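You operate a simulated robot arm through the tools that you are given. There is no shell and no other tool. Be economical: measure what you need, move in short steps, check, and stop when the job is done.

Carry out the task below with a simulated robot arm. There is one attempt and no reset: what you move stays moved.

## Task
Take the angle bracket and put it on top of the button tin.

Only the result counts: the job must be done as asked and must still hold three seconds after the hand-in. Knocking over, shifting, dropping, spilling or breaking anything else fails it.

## Robot
A 5-joint arm with a two-finger parallel gripper, fixed in place. Base frame: the origin is at the foot of the arm, x ahead of it, y to its left, z up; the work surface is at about z = 0. Lengths are in m, angles in degrees, forces in N, time in s.
With the tool pointing down near the work surface it reaches from about 0.26 to 0.68 m from the base axis. Its first joint turns from -66.0 to 66.0 degrees. The tool tilts only in the upright plane through the base axis and itself; it spins freely about its own axis. Payload 2.9 kg.
The tool frame sits at the grasp point between the pads (the TCP): z along the fingers, y along the line on which they close. The tips reach 0.03 m beyond it. The gripper opens to 0.11 m. The fingers are 0.02 m wide and 0.01 m thick; the gripper's body (0.048 by 0.112 m) begins 0.055 m behind the TCP.
Orientation is that of the tool frame in the base frame, as a unit quaternion [x, y, z, w]. With the fingers straight down and closing along the base's y, the tool's x points along the base's -x, its y along +y and its z along -z.

## Interface
- The arm moves only by the tool nudge_tool. Its arguments are lists of equal length, an entry for each row: "offset": the shift along the base's x, y, z in m, a list of three; "turn": the turn, a rotation vector about the base's x, y, z in degrees, a list of three. In form: {"offset": [[dx, dy, dz], ...], "turn": [[wx, wy, wz], ...]}. A call has 1 to 8 rows; each row shifts and turns the commanded pose from where the row before left it. "gripper" is the opening, from 0 (shut) to 1 (fully open), set as the call begins (left out, the last holds). A row lasts 0.2 s, in which the tool goes at most 0.05 m and 8.6 degrees; a call with a longer step from one row to the next is refused whole, and so is a gripper value outside its range. A pose out of reach is approached as far as the arm can. The call stops where the force on the tool passes 40 N (or 10 N more than at its start, if that is more) or the arm is blocked; 0.2 s more then pass. The fingers move at their own pace (about 0.108 m/s each) and stop on an object; they squeeze with about 39 N. The grip force told is the motor's: it shows also when the fingers shut on nothing. Time passes only in rows, and 0.2 s behind the last, so rows that do not move let the fingers close. It gives the time, the measured TCP pose, the force on the tool (base axes), the opening and the grip force at its end, in the units of the frame above (readings bear some noise), and new pictures: "show" is both (left out), scene, wrist or none.
- Cameras (640 x 400 px; columns grow to the right, rows downward): "scene" is fixed at [0.0127, -0.4427, 0.594]; the picture's right is [0.92, -0.39, 0.00], its down [-0.26, -0.61, -0.75] and it looks along [0.29, 0.69, -0.67] (base axes); focal length 369 px, centre (320, 200). "wrist" rides on the gripper at [0.072, 0.017, -0.103] in the tool frame; the picture's right is [-0.23, 0.97, 0.00], its down [-0.76, -0.18, -0.62] and it looks along [-0.61, -0.14, 0.78] (tool axes); focal length 222 px, centre (320, 200).
- locate(camera, pixels): for up to 12 pixels [column, row] of the newest picture of that camera ("zoom" is the newest enlarged one), the place [x, y, z] in the base frame of the surface seen there, good to about 0.003 m. The clock stands still meanwhile.
- zoom(camera, box): a new picture of the part [left, top, right, bottom] of that camera's present view, enlarged. The clock stands still meanwhile.
- job_done(): hands the job in; it is judged then, once.

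Go step by step. Measure first, check grasps and placings, and put right what went wrong. The budget is 60 turns and 170 pictures, counting those below and the enlarged ones. Unless the task says otherwise, let go and move clear before handing in, and close with one line.

The tools are called after ">>>" by a JSON object that holds its "name" and its "arguments". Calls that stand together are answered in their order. nudge_tool: Moves the arm, as the interface text tells. Its arguments: {"type":"object","properties":{"offset":{"type":"array","items":{"type":"array","items":{"type":"number"}}},"turn":{"type":"array","items":{"type":"array","items":{"type":"number"}}},"gripper":{"type":"number"},"show":{"type":"string","enum":["both","scene","wrist","none"]}},"required":["offset","turn"]} The other tools are called the same way: locate (camera, pixels) gives the place of the surface under pixels of a picture; zoom (camera, box) takes an enlarged picture of a part of a camera's view; job_done () hands the job in.

At the start:

```text
t: 0.0
tool_pos: [0.4145, 0.1152, 0.2404]
tool_rot: [0.0, 1.0, 0.0, 0.0]
wrist_force: [0.1, -0.4, -0.4]
finger_gap: 0.11
gripper_force: 0.0
```

scene: 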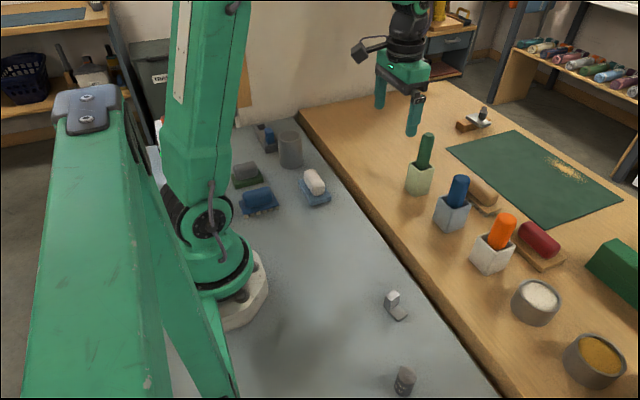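
wrist: 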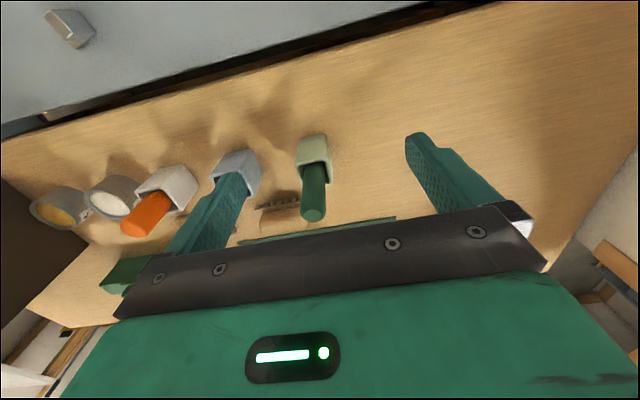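

The scene shows a small grey L-shaped item at about (395,305) and a small cylinder at (404,380). I'll zoom in on those and on the other items to identify the bracket and the tin.

>>> {"name": "zoom", "arguments": {"camera": "scene", "box": [340, 260, 480, 400]}}

>>> {"name": "zoom", "arguments": {"camera": "scene", "box": [220, 110, 350, 220]}}

>>> {"name": "zoom", "arguments": {"camera": "scene", "box": [400, 90, 640, 400]}}

>>> {"name": "locate", "arguments": {"camera": "scene", "pixels": [[392, 297], [398, 312], [404, 372], [290, 135], [291, 160], [430, 320], [350, 300]]}}

```text
2.86 times, centred on (410, 330) of scene
```

zoom: 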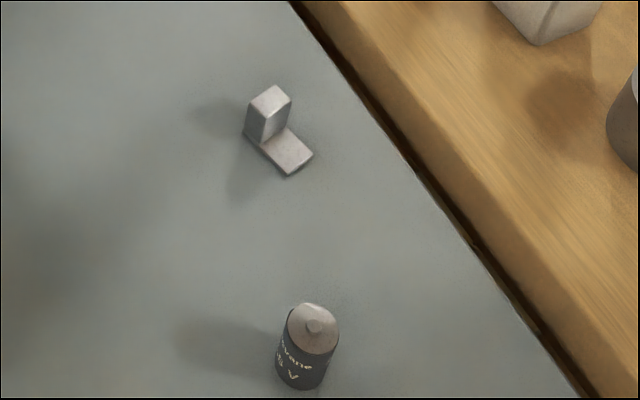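

```text
3.64 times, centred on (285, 165) of scene
```

zoom: 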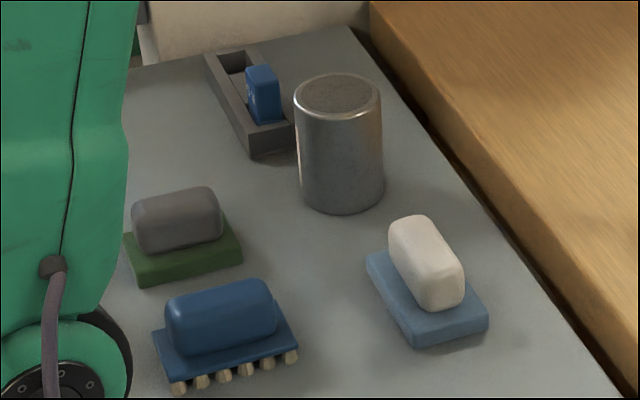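

```text
1.29 times, centred on (520, 245) of scene
```

zoom: 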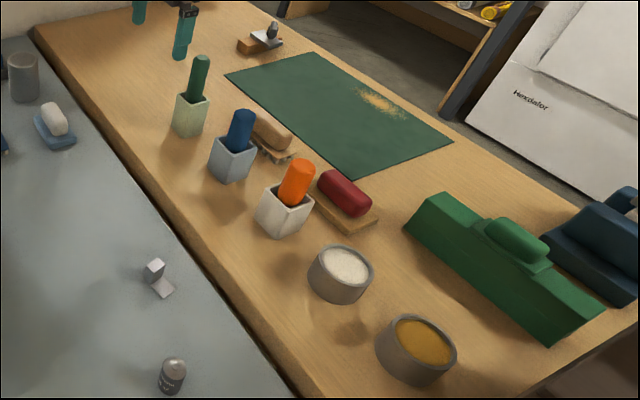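

```text
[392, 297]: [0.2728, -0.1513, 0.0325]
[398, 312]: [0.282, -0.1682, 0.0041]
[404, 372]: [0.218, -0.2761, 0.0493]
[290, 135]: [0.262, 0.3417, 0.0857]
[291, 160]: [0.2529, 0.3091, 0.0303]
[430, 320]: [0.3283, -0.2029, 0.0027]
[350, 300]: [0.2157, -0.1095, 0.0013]
```

The L-shaped piece at zoom (275,130) is the bracket. The tall grey cylinder at scene (290,150) looks like the tin, and the one at (404,380) looks like a battery. I'll check all three more closely.

>>> {"name": "zoom", "arguments": {"camera": "scene", "box": [385, 355, 425, 400]}}

>>> {"name": "zoom", "arguments": {"camera": "scene", "box": [265, 120, 317, 172]}}

>>> {"name": "locate", "arguments": {"camera": "scene", "pixels": [[281, 136], [290, 131], [299, 135], [290, 139], [290, 166]]}}

>>> {"name": "zoom", "arguments": {"camera": "scene", "box": [376, 284, 416, 324]}}

```text
8.89 times, centred on (405, 378) of scene
```

zoom: 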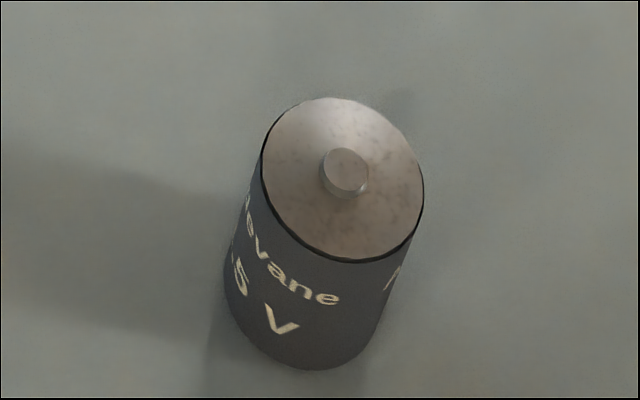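

```text
7.69 times, centred on (291, 146) of scene
```

zoom: 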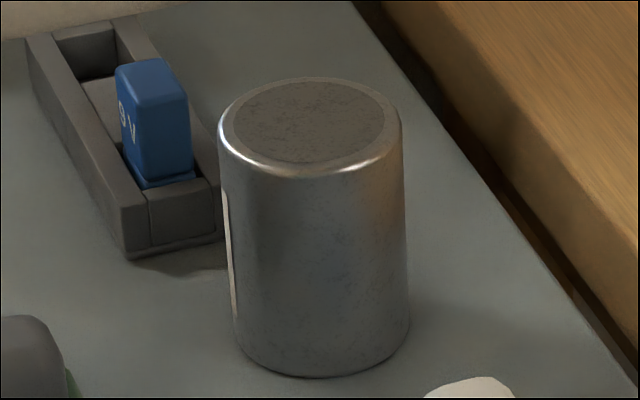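

```text
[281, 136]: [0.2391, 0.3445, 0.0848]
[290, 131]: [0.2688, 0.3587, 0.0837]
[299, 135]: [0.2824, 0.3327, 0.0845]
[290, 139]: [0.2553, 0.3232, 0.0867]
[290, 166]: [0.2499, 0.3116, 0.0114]
```

```text
10.00 times, centred on (396, 304) of scene
```

zoom: 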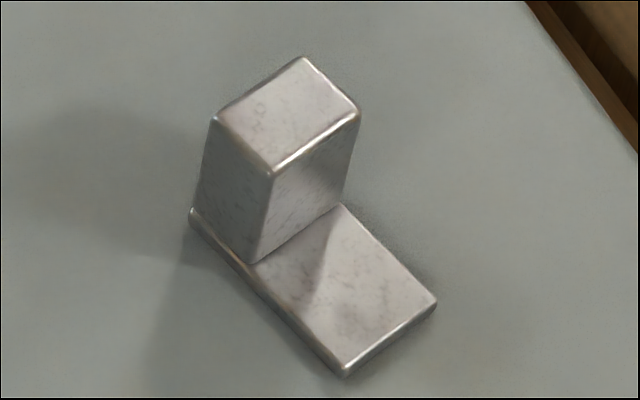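

The cylinder's top is about 0.048 m across, centred near (0.261, 0.340) at z≈0.085. Now I'll measure the bracket's corners in the newest zoom.

>>> {"name": "locate", "arguments": {"camera": "zoom", "pixels": [[303, 65], [225, 122], [272, 165], [348, 112], [288, 115], [258, 250], [338, 212], [428, 303], [345, 362], [260, 268], [197, 215], [310, 180]]}}

```text
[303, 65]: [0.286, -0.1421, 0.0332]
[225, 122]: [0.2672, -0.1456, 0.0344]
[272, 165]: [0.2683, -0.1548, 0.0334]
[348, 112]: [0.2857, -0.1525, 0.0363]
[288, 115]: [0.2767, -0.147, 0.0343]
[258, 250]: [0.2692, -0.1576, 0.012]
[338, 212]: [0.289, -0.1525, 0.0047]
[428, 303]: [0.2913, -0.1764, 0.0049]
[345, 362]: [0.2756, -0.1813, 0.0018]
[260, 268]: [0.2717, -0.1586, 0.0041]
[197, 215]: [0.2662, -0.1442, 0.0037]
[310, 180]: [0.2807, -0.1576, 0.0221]
```

The bracket's upright is about 0.02 × 0.011 m, with its 0.02 m width about 10° off base x, and the foot points toward −y. I'll hold it across that width, so I'm moving above it while yawing −80°.

>>> {"name": "nudge_tool", "arguments": {"offset": [[-0.0137, -0.0268, 0], [-0.0137, -0.0268, 0], [-0.0137, -0.0268, 0], [-0.0137, -0.0268, 0], [-0.0137, -0.0268, 0]], "turn": [[0, 0, -8], [0, 0, -8], [0, 0, -8], [0, 0, -8], [0, 0, -8]], "gripper": 0.5, "show": "none"}}

>>> {"name": "nudge_tool", "arguments": {"offset": [[-0.0137, -0.0268, 0], [-0.0137, -0.0268, 0], [-0.0137, -0.0268, 0], [-0.0137, -0.0268, 0], [-0.0137, -0.0268, 0], [0, 0, -0.04], [0, 0, -0.04], [0, 0, 0]], "turn": [[0, 0, -8], [0, 0, -8], [0, 0, -8], [0, 0, -8], [0, 0, -8], [0, 0, 0], [0, 0, 0], [0, 0, 0]]}}

```text
t: 1.2
tool_pos: [0.343, -0.0183, 0.2411]
tool_rot: [0.344, 0.939, 0.0, 0.0]
wrist_force: [0.4, 0.1, -0.2]
finger_gap: 0.0547
gripper_force: 0.1
```

```text
t: 3.0
tool_pos: [0.275, -0.1527, 0.1598]
tool_rot: [0.642, 0.767, 0.0, 0.0]
wrist_force: [0.2, 0.1, -0.9]
finger_gap: 0.0548
gripper_force: 0.1
```

scene: 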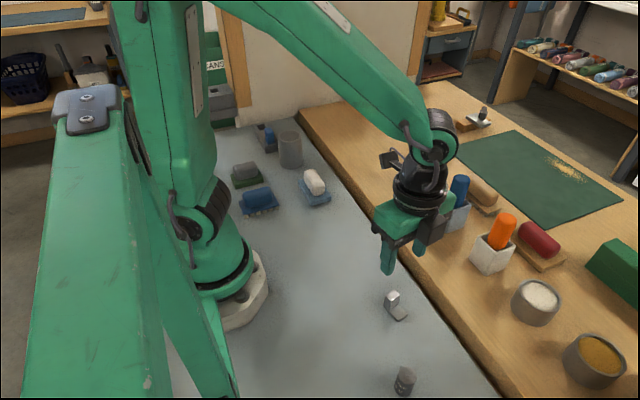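
wrist: 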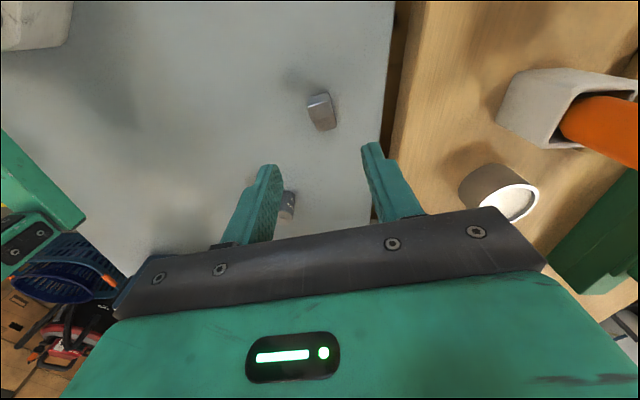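

The wrist view shows the bracket ahead of the fingers at (320,110). I'll zoom in there to refine its pose before going down.

>>> {"name": "zoom", "arguments": {"camera": "wrist", "box": [288, 85, 352, 137]}}

>>> {"name": "locate", "arguments": {"camera": "wrist", "pixels": [[308, 100], [327, 95], [310, 108], [331, 106], [318, 130], [336, 126], [320, 115]]}}

```text
7.69 times, centred on (320, 111) of wrist
```

zoom: 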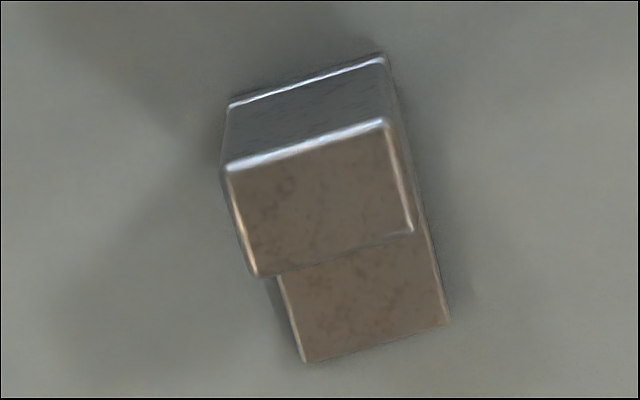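

```text
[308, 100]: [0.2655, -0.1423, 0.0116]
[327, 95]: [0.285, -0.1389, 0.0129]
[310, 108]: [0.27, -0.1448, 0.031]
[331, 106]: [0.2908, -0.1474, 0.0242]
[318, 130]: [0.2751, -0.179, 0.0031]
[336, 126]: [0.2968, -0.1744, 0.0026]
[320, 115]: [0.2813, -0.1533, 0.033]
```

>>> {"name": "locate", "arguments": {"camera": "zoom", "pixels": [[232, 176], [380, 132], [260, 266], [404, 228], [307, 355], [442, 318], [320, 200], [360, 300], [232, 112], [380, 66]]}}

```text
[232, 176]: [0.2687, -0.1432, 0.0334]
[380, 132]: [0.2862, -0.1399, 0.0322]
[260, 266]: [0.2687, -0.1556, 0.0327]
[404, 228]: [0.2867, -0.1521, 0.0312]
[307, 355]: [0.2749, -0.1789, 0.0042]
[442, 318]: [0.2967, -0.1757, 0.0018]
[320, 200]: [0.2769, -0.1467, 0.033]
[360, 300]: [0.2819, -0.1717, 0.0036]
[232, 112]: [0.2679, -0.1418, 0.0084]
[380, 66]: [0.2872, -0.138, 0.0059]
```

The bracket's upright centre is at about (0.2776, −0.1477), with a yaw of about 11°. I'm aligning and going down to z≈0.037, which puts the tips 7 mm above the table.

>>> {"name": "nudge_tool", "arguments": {"offset": [[0.0035, 0.0007, -0.03], [0, 0, -0.035], [0, 0, -0.03], [0, 0, -0.0275], [0, 0, 0]], "turn": [[0, 0, 1.5], [0, 0, 0], [0, 0, 0], [0, 0, 0], [0, 0, 0]]}}

```text
t: 4.2
tool_pos: [0.2807, -0.1516, 0.0357]
tool_rot: [0.633, 0.774, 0.0, 0.0]
wrist_force: [-0.5, -0.7, -0.1]
finger_gap: 0.0549
gripper_force: 0.1
```

scene: 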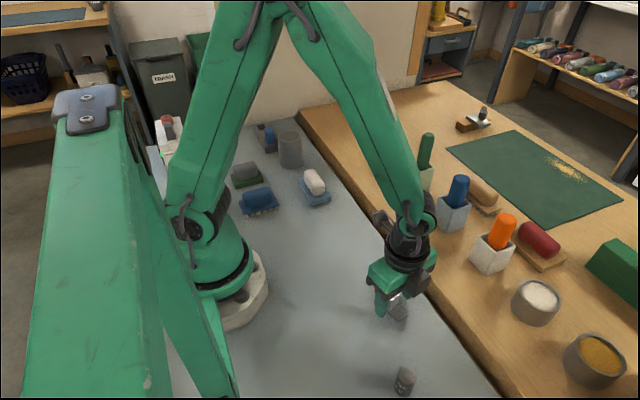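
wrist: 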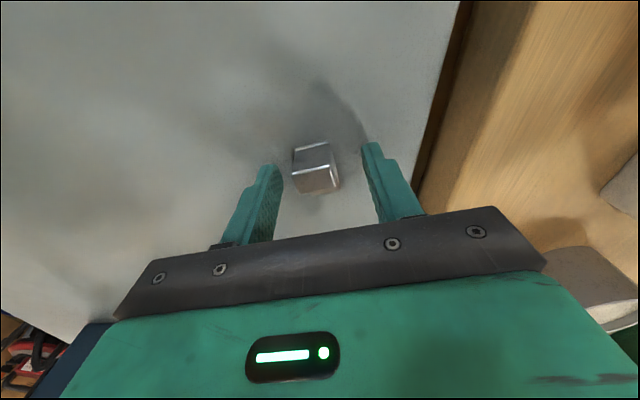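

The bracket at wrist (315,165) sits between the fingers, roughly centred. I'm closing on it.

>>> {"name": "nudge_tool", "arguments": {"offset": [[-0.0015, 0, 0], [0, 0, 0], [0, 0, 0], [0, 0, 0]], "turn": [[0, 0, 0], [0, 0, 0], [0, 0, 0], [0, 0, 0]], "gripper": 0}}

```text
t: 5.2
tool_pos: [0.2779, -0.1523, 0.0379]
tool_rot: [0.633, 0.774, 0.0, 0.0]
wrist_force: [0.3, -0.4, 0.0]
finger_gap: 0.0232
gripper_force: 38.9
```

scene: 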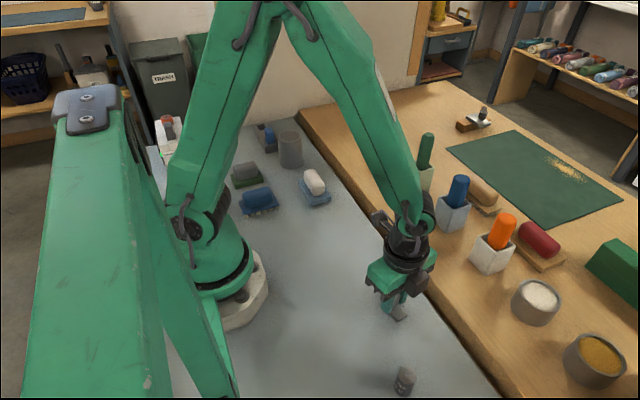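
wrist: 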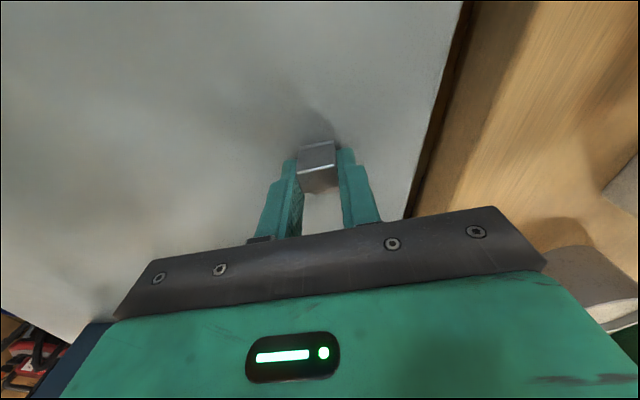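

The grip holds at a 0.023 m gap with 39 N. I'm lifting straight up and checking.

>>> {"name": "nudge_tool", "arguments": {"offset": [[0, 0, 0.02], [0, 0, 0.04], [0, 0, 0.04], [0, 0, 0.04], [0, 0, 0.04], [0, 0, 0]], "turn": [[0, 0, 0], [0, 0, 0], [0, 0, 0], [0, 0, 0], [0, 0, 0], [0, 0, 0]]}}

```text
t: 6.6
tool_pos: [0.2756, -0.1532, 0.2181]
tool_rot: [0.633, 0.774, 0.0, 0.0]
wrist_force: [0.0, 0.0, -0.4]
finger_gap: 0.023
gripper_force: 38.9
```

scene: 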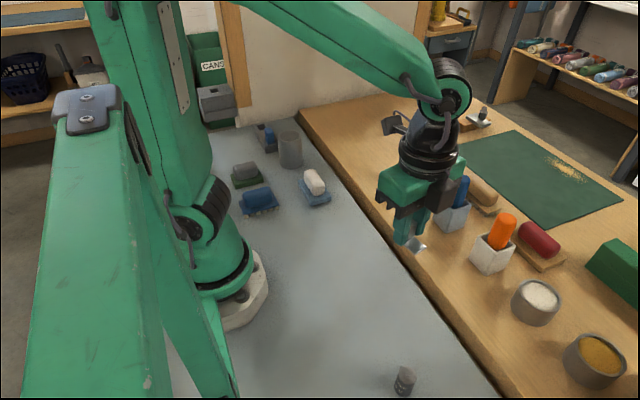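
wrist: 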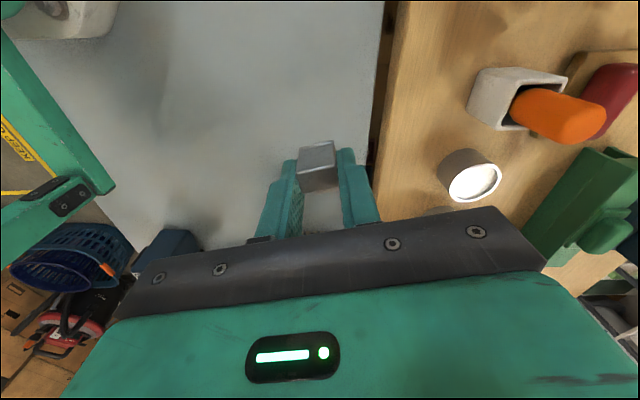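

The bracket came up with the gripper. I'm carrying it over toward the tin, swinging slightly outward.

>>> {"name": "nudge_tool", "arguments": {"offset": [[0.008, 0.0417, 0], [0.008, 0.0417, 0], [0.008, 0.0417, 0], [0.008, 0.0417, 0], [0.008, 0.0417, 0], [0.008, 0.0417, 0]], "turn": [[0, 0, 0], [0, 0, 0], [0, 0, 0], [0, 0, 0], [0, 0, 0], [0, 0, 0]], "show": "scene"}}

>>> {"name": "nudge_tool", "arguments": {"offset": [[-0.0107, 0.0417, 0], [-0.0107, 0.0417, 0], [-0.0107, 0.0417, 0], [-0.0107, 0.0417, 0], [-0.0107, 0.0417, 0], [-0.0107, 0.0417, 0], [0, 0, 0]], "turn": [[0, 0, 0], [0, 0, 0], [0, 0, 0], [0, 0, 0], [0, 0, 0], [0, 0, 0], [0, 0, 0]]}}

```text
t: 8.0
tool_pos: [0.3244, 0.0969, 0.2192]
tool_rot: [0.633, 0.774, 0.0, 0.0]
wrist_force: [0.0, 0.1, 0.3]
finger_gap: 0.0229
gripper_force: 38.7
```

scene: 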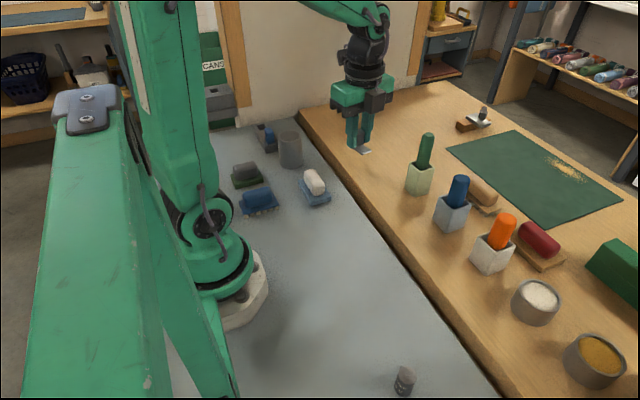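

```text
t: 9.6
tool_pos: [0.2631, 0.3486, 0.2193]
tool_rot: [0.633, 0.774, 0.0, -0.001]
wrist_force: [0.3, -0.3, -0.2]
finger_gap: 0.0232
gripper_force: 39.0
```

scene: 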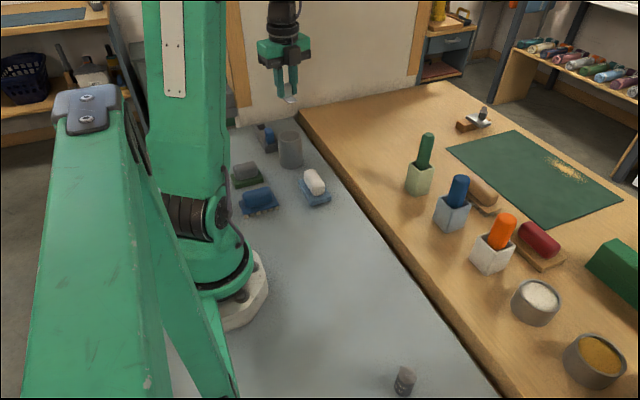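
wrist: 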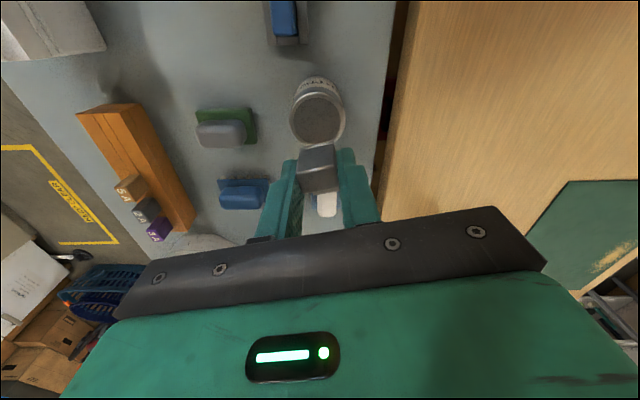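

The tin is visible in the wrist view at (318,115) with a label on its far side. I'll read the label, measure the rim and check the held bracket.

>>> {"name": "zoom", "arguments": {"camera": "wrist", "box": [278, 65, 358, 155]}}

>>> {"name": "zoom", "arguments": {"camera": "scene", "box": [250, 50, 330, 110]}}

>>> {"name": "locate", "arguments": {"camera": "wrist", "pixels": [[292, 120], [317, 97], [342, 116], [319, 141], [318, 118], [300, 102], [335, 100]]}}

>>> {"name": "locate", "arguments": {"camera": "scene", "pixels": [[290, 102], [288, 99], [294, 101], [286, 102]]}}

```text
4.44 times, centred on (318, 110) of wrist
```

zoom: 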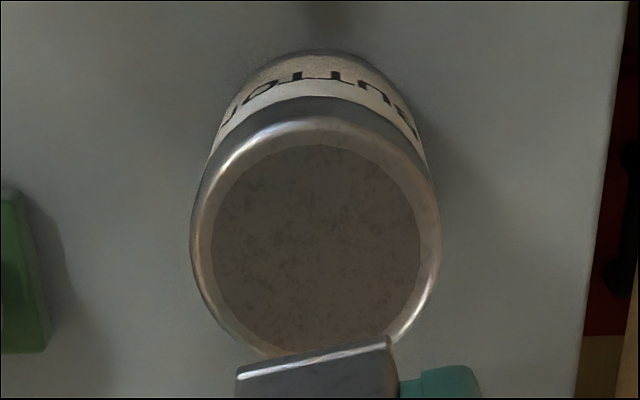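

```text
6.67 times, centred on (290, 80) of scene
```

zoom: 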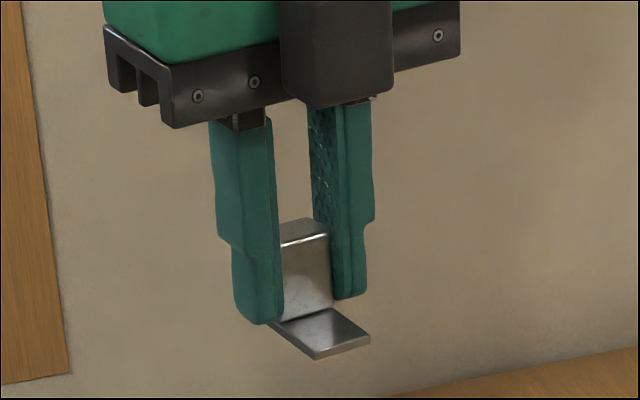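

```text
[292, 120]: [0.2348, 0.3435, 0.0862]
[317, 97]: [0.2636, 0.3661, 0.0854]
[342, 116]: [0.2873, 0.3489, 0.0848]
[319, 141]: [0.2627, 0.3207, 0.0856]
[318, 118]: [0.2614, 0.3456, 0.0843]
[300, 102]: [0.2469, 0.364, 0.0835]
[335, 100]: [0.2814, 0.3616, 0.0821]
```

```text
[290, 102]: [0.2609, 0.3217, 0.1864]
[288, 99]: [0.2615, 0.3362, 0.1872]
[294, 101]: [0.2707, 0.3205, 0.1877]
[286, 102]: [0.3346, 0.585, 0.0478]
```

The label reads "BUTTON", so this is the tin, centred at (0.261, 0.343) with its top at z≈0.085. The bracket's underside is about 0.037 m below the TCP, so I'm aligning and lowering to about 4 mm above contact.

>>> {"name": "nudge_tool", "arguments": {"offset": [[-0.0025, 0.0015, -0.03], [0, 0, -0.03], [0, 0, -0.02], [0, 0, -0.011], [0, 0, 0], [0, 0, 0]], "turn": [[0, 0, 0], [0, 0, 0], [0, 0, 0], [0, 0, 0], [0, 0, 0], [0, 0, 0]]}}

>>> {"name": "zoom", "arguments": {"camera": "scene", "box": [250, 90, 330, 170]}}

```text
t: 11.0
tool_pos: [0.2592, 0.3511, 0.1277]
tool_rot: [0.633, 0.774, -0.001, 0.001]
wrist_force: [0.7, -1.2, -0.5]
finger_gap: 0.0231
gripper_force: 39.2
```

scene: 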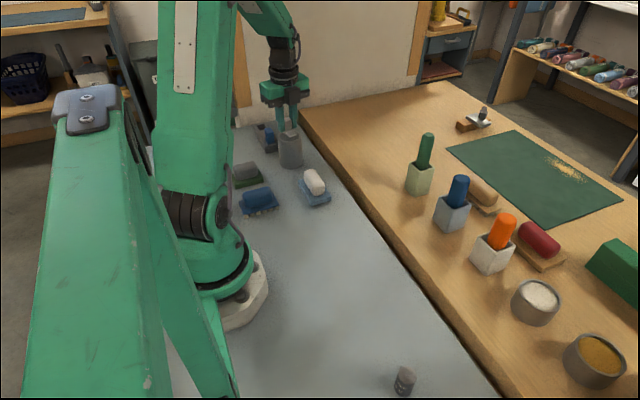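
wrist: 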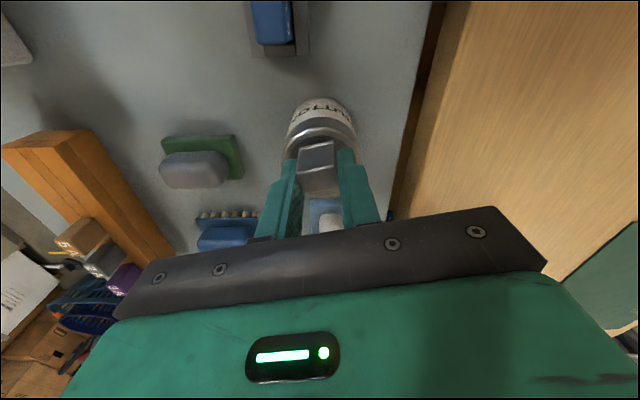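

```text
5.00 times, centred on (290, 130) of scene
```

zoom: 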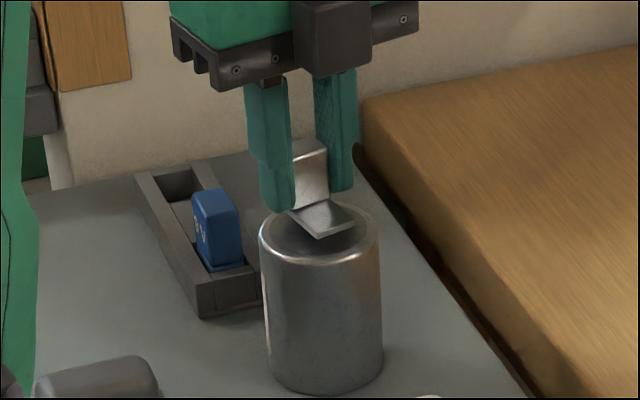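

The foot is hovering a few mm above the tin, well over its top. I'm lowering in millimetre steps and watching the force.

>>> {"name": "nudge_tool", "arguments": {"offset": [[0, 0, -0.001], [0, 0, -0.001], [0, 0, -0.001], [0, 0, 0]], "turn": [[0, 0, 0], [0, 0, 0], [0, 0, 0], [0, 0, 0]], "show": "none"}}

>>> {"name": "zoom", "arguments": {"camera": "scene", "box": [265, 110, 315, 160]}}

>>> {"name": "zoom", "arguments": {"camera": "wrist", "box": [270, 90, 370, 210]}}

```text
t: 12.0
tool_pos: [0.2585, 0.3507, 0.124]
tool_rot: [0.632, 0.775, 0.0, 0.001]
wrist_force: [1.1, 0.6, -0.6]
finger_gap: 0.0229
gripper_force: 38.9
```

```text
8.00 times, centred on (290, 135) of scene
```

zoom: 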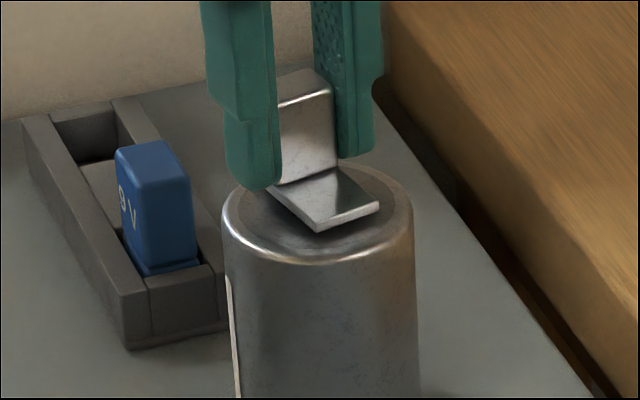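

```text
3.33 times, centred on (320, 150) of wrist
```

zoom: 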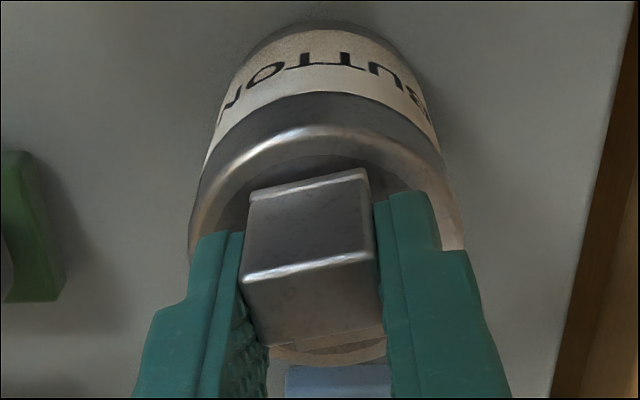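

The foot is nicely inside the rim, and there's no contact force yet. I'm continuing down.

>>> {"name": "nudge_tool", "arguments": {"offset": [[0, 0, -0.001], [0, 0, -0.0007], [0, 0, 0]], "turn": [[0, 0, 0], [0, 0, 0], [0, 0, 0]], "show": "none"}}

>>> {"name": "zoom", "arguments": {"camera": "scene", "box": [270, 115, 310, 155]}}

```text
t: 12.8
tool_pos: [0.2597, 0.351, 0.1222]
tool_rot: [0.633, 0.774, 0.0, 0.001]
wrist_force: [-0.3, -0.5, 0.0]
finger_gap: 0.0228
gripper_force: 39.2
```

```text
10.00 times, centred on (290, 135) of scene
```

zoom: 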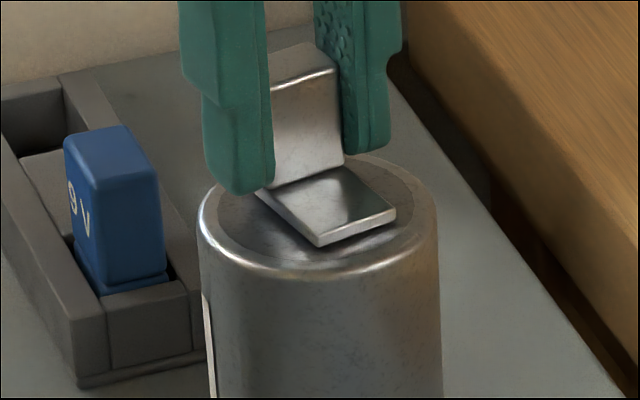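

No contact yet (force ≈0) and a thin gap remains under the foot. I'm stepping down a little more.

>>> {"name": "nudge_tool", "arguments": {"offset": [[0, 0, -0.0007], [0, 0, -0.0007], [0, 0, 0]], "turn": [[0, 0, 0], [0, 0, 0], [0, 0, 0]], "show": "none"}}

>>> {"name": "zoom", "arguments": {"camera": "scene", "box": [270, 115, 310, 155]}}

```text
t: 13.6
tool_pos: [0.26, 0.3495, 0.1207]
tool_rot: [0.633, 0.774, -0.001, 0.0]
wrist_force: [-1.6, -3.1, 8.9]
finger_gap: 0.0229
gripper_force: 38.2
```

```text
10.00 times, centred on (290, 135) of scene
```

zoom: 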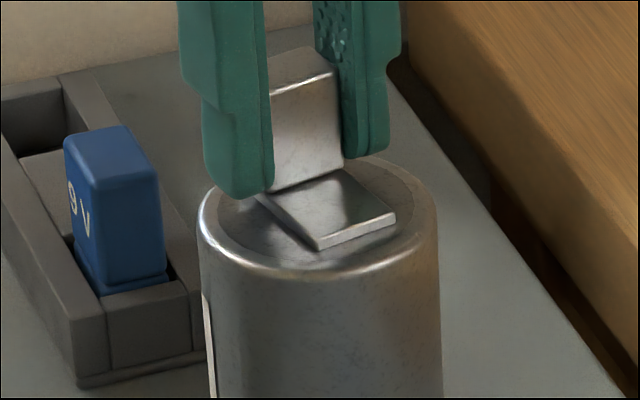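

Contact shows as an 8.9 N upward force, and the foot is on the top. I'm easing off slightly and opening a little.

>>> {"name": "nudge_tool", "arguments": {"offset": [[0, 0, 0.0003], [0, 0, 0]], "turn": [[0, 0, 0], [0, 0, 0]], "show": "none"}}

>>> {"name": "nudge_tool", "arguments": {"offset": [[0, 0, 0], [0, 0, 0], [0, 0, 0]], "turn": [[0, 0, 0], [0, 0, 0], [0, 0, 0]], "gripper": 0.5}}

>>> {"name": "zoom", "arguments": {"camera": "scene", "box": [265, 110, 315, 160]}}

```text
t: 14.2
tool_pos: [0.2589, 0.3511, 0.1205]
tool_rot: [0.633, 0.774, 0.001, -0.001]
wrist_force: [-1.1, -1.5, 14.7]
finger_gap: 0.0229
gripper_force: 39.2
```

```text
t: 15.0
tool_pos: [0.2599, 0.3496, 0.1216]
tool_rot: [0.632, 0.775, 0.0, 0.0]
wrist_force: [1.1, 0.1, 1.3]
finger_gap: 0.055
gripper_force: 0.1
```

scene: 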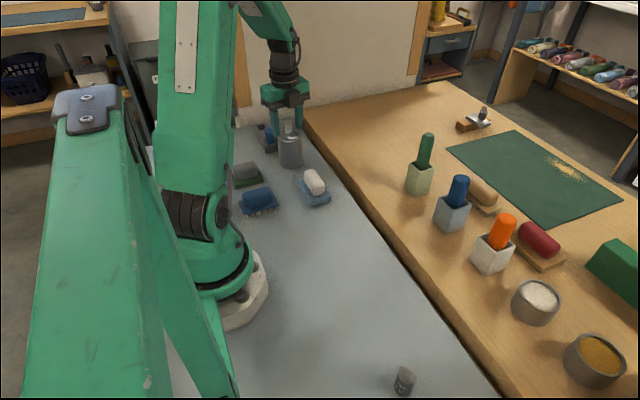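
wrist: 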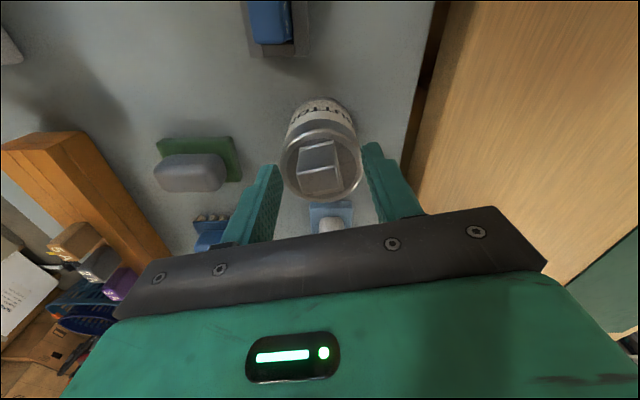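

```text
8.00 times, centred on (290, 135) of scene
```

zoom: 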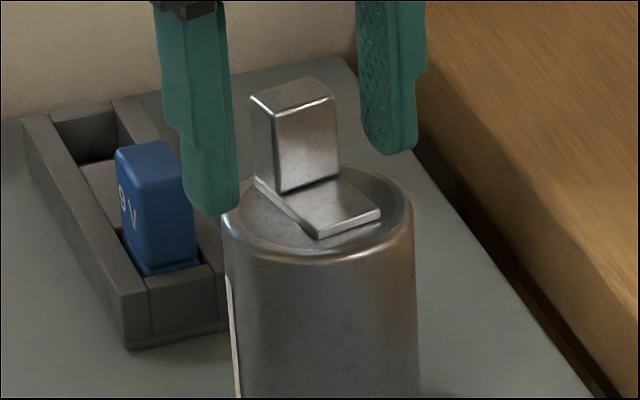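

The bracket stands free and flat on the tin, with the fingers clear on both sides. I'm rising straight up and away.

>>> {"name": "nudge_tool", "arguments": {"offset": [[0, 0, 0.01], [0, 0, 0.02], [0, 0, 0.03], [0, 0, 0.04], [0.02, -0.03, 0], [0.02, -0.03, 0], [0.02, -0.03, 0], [0, 0, 0]], "turn": [[0, 0, 0], [0, 0, 0], [0, 0, 0], [0, 0, 0], [0, 0, 0], [0, 0, 0], [0, 0, 0], [0, 0, 0]]}}

>>> {"name": "zoom", "arguments": {"camera": "scene", "box": [250, 100, 330, 180]}}

```text
t: 16.8
tool_pos: [0.3188, 0.2603, 0.2212]
tool_rot: [0.633, 0.774, 0.0, 0.0]
wrist_force: [-0.1, 0.5, -0.4]
finger_gap: 0.0548
gripper_force: 0.0
```

scene: 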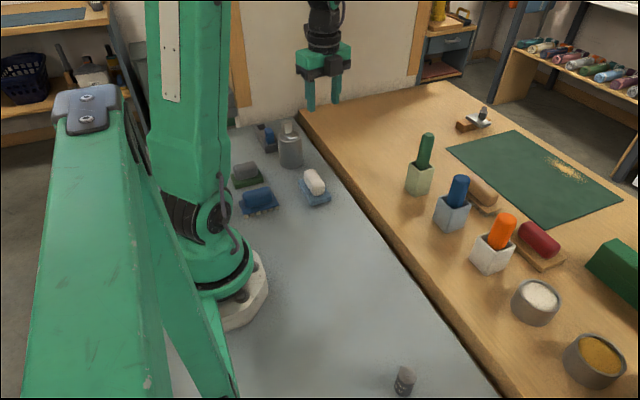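
wrist: 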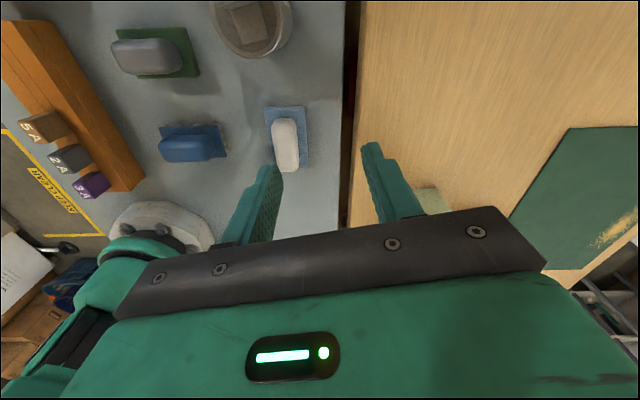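

```text
5.00 times, centred on (290, 140) of scene
```

zoom: 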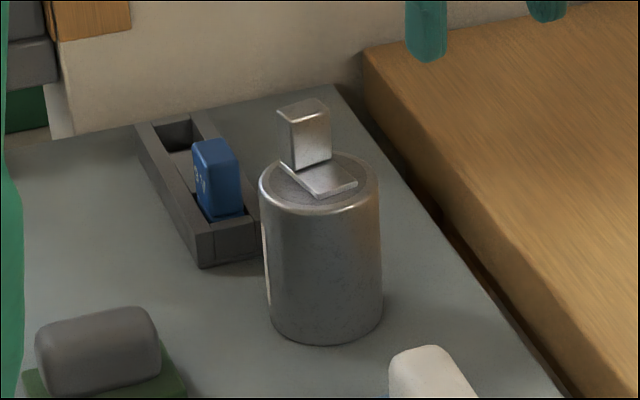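

The bracket is standing steady on the button tin, the arm is clear and nothing else has moved, so I'm handing in.

>>> {"name": "job_done", "arguments": {}}

```text
The job is handed in.
```

The angle bracket is standing flat on top of the button tin, the gripper has let go and moved clear, and the job is handed in.
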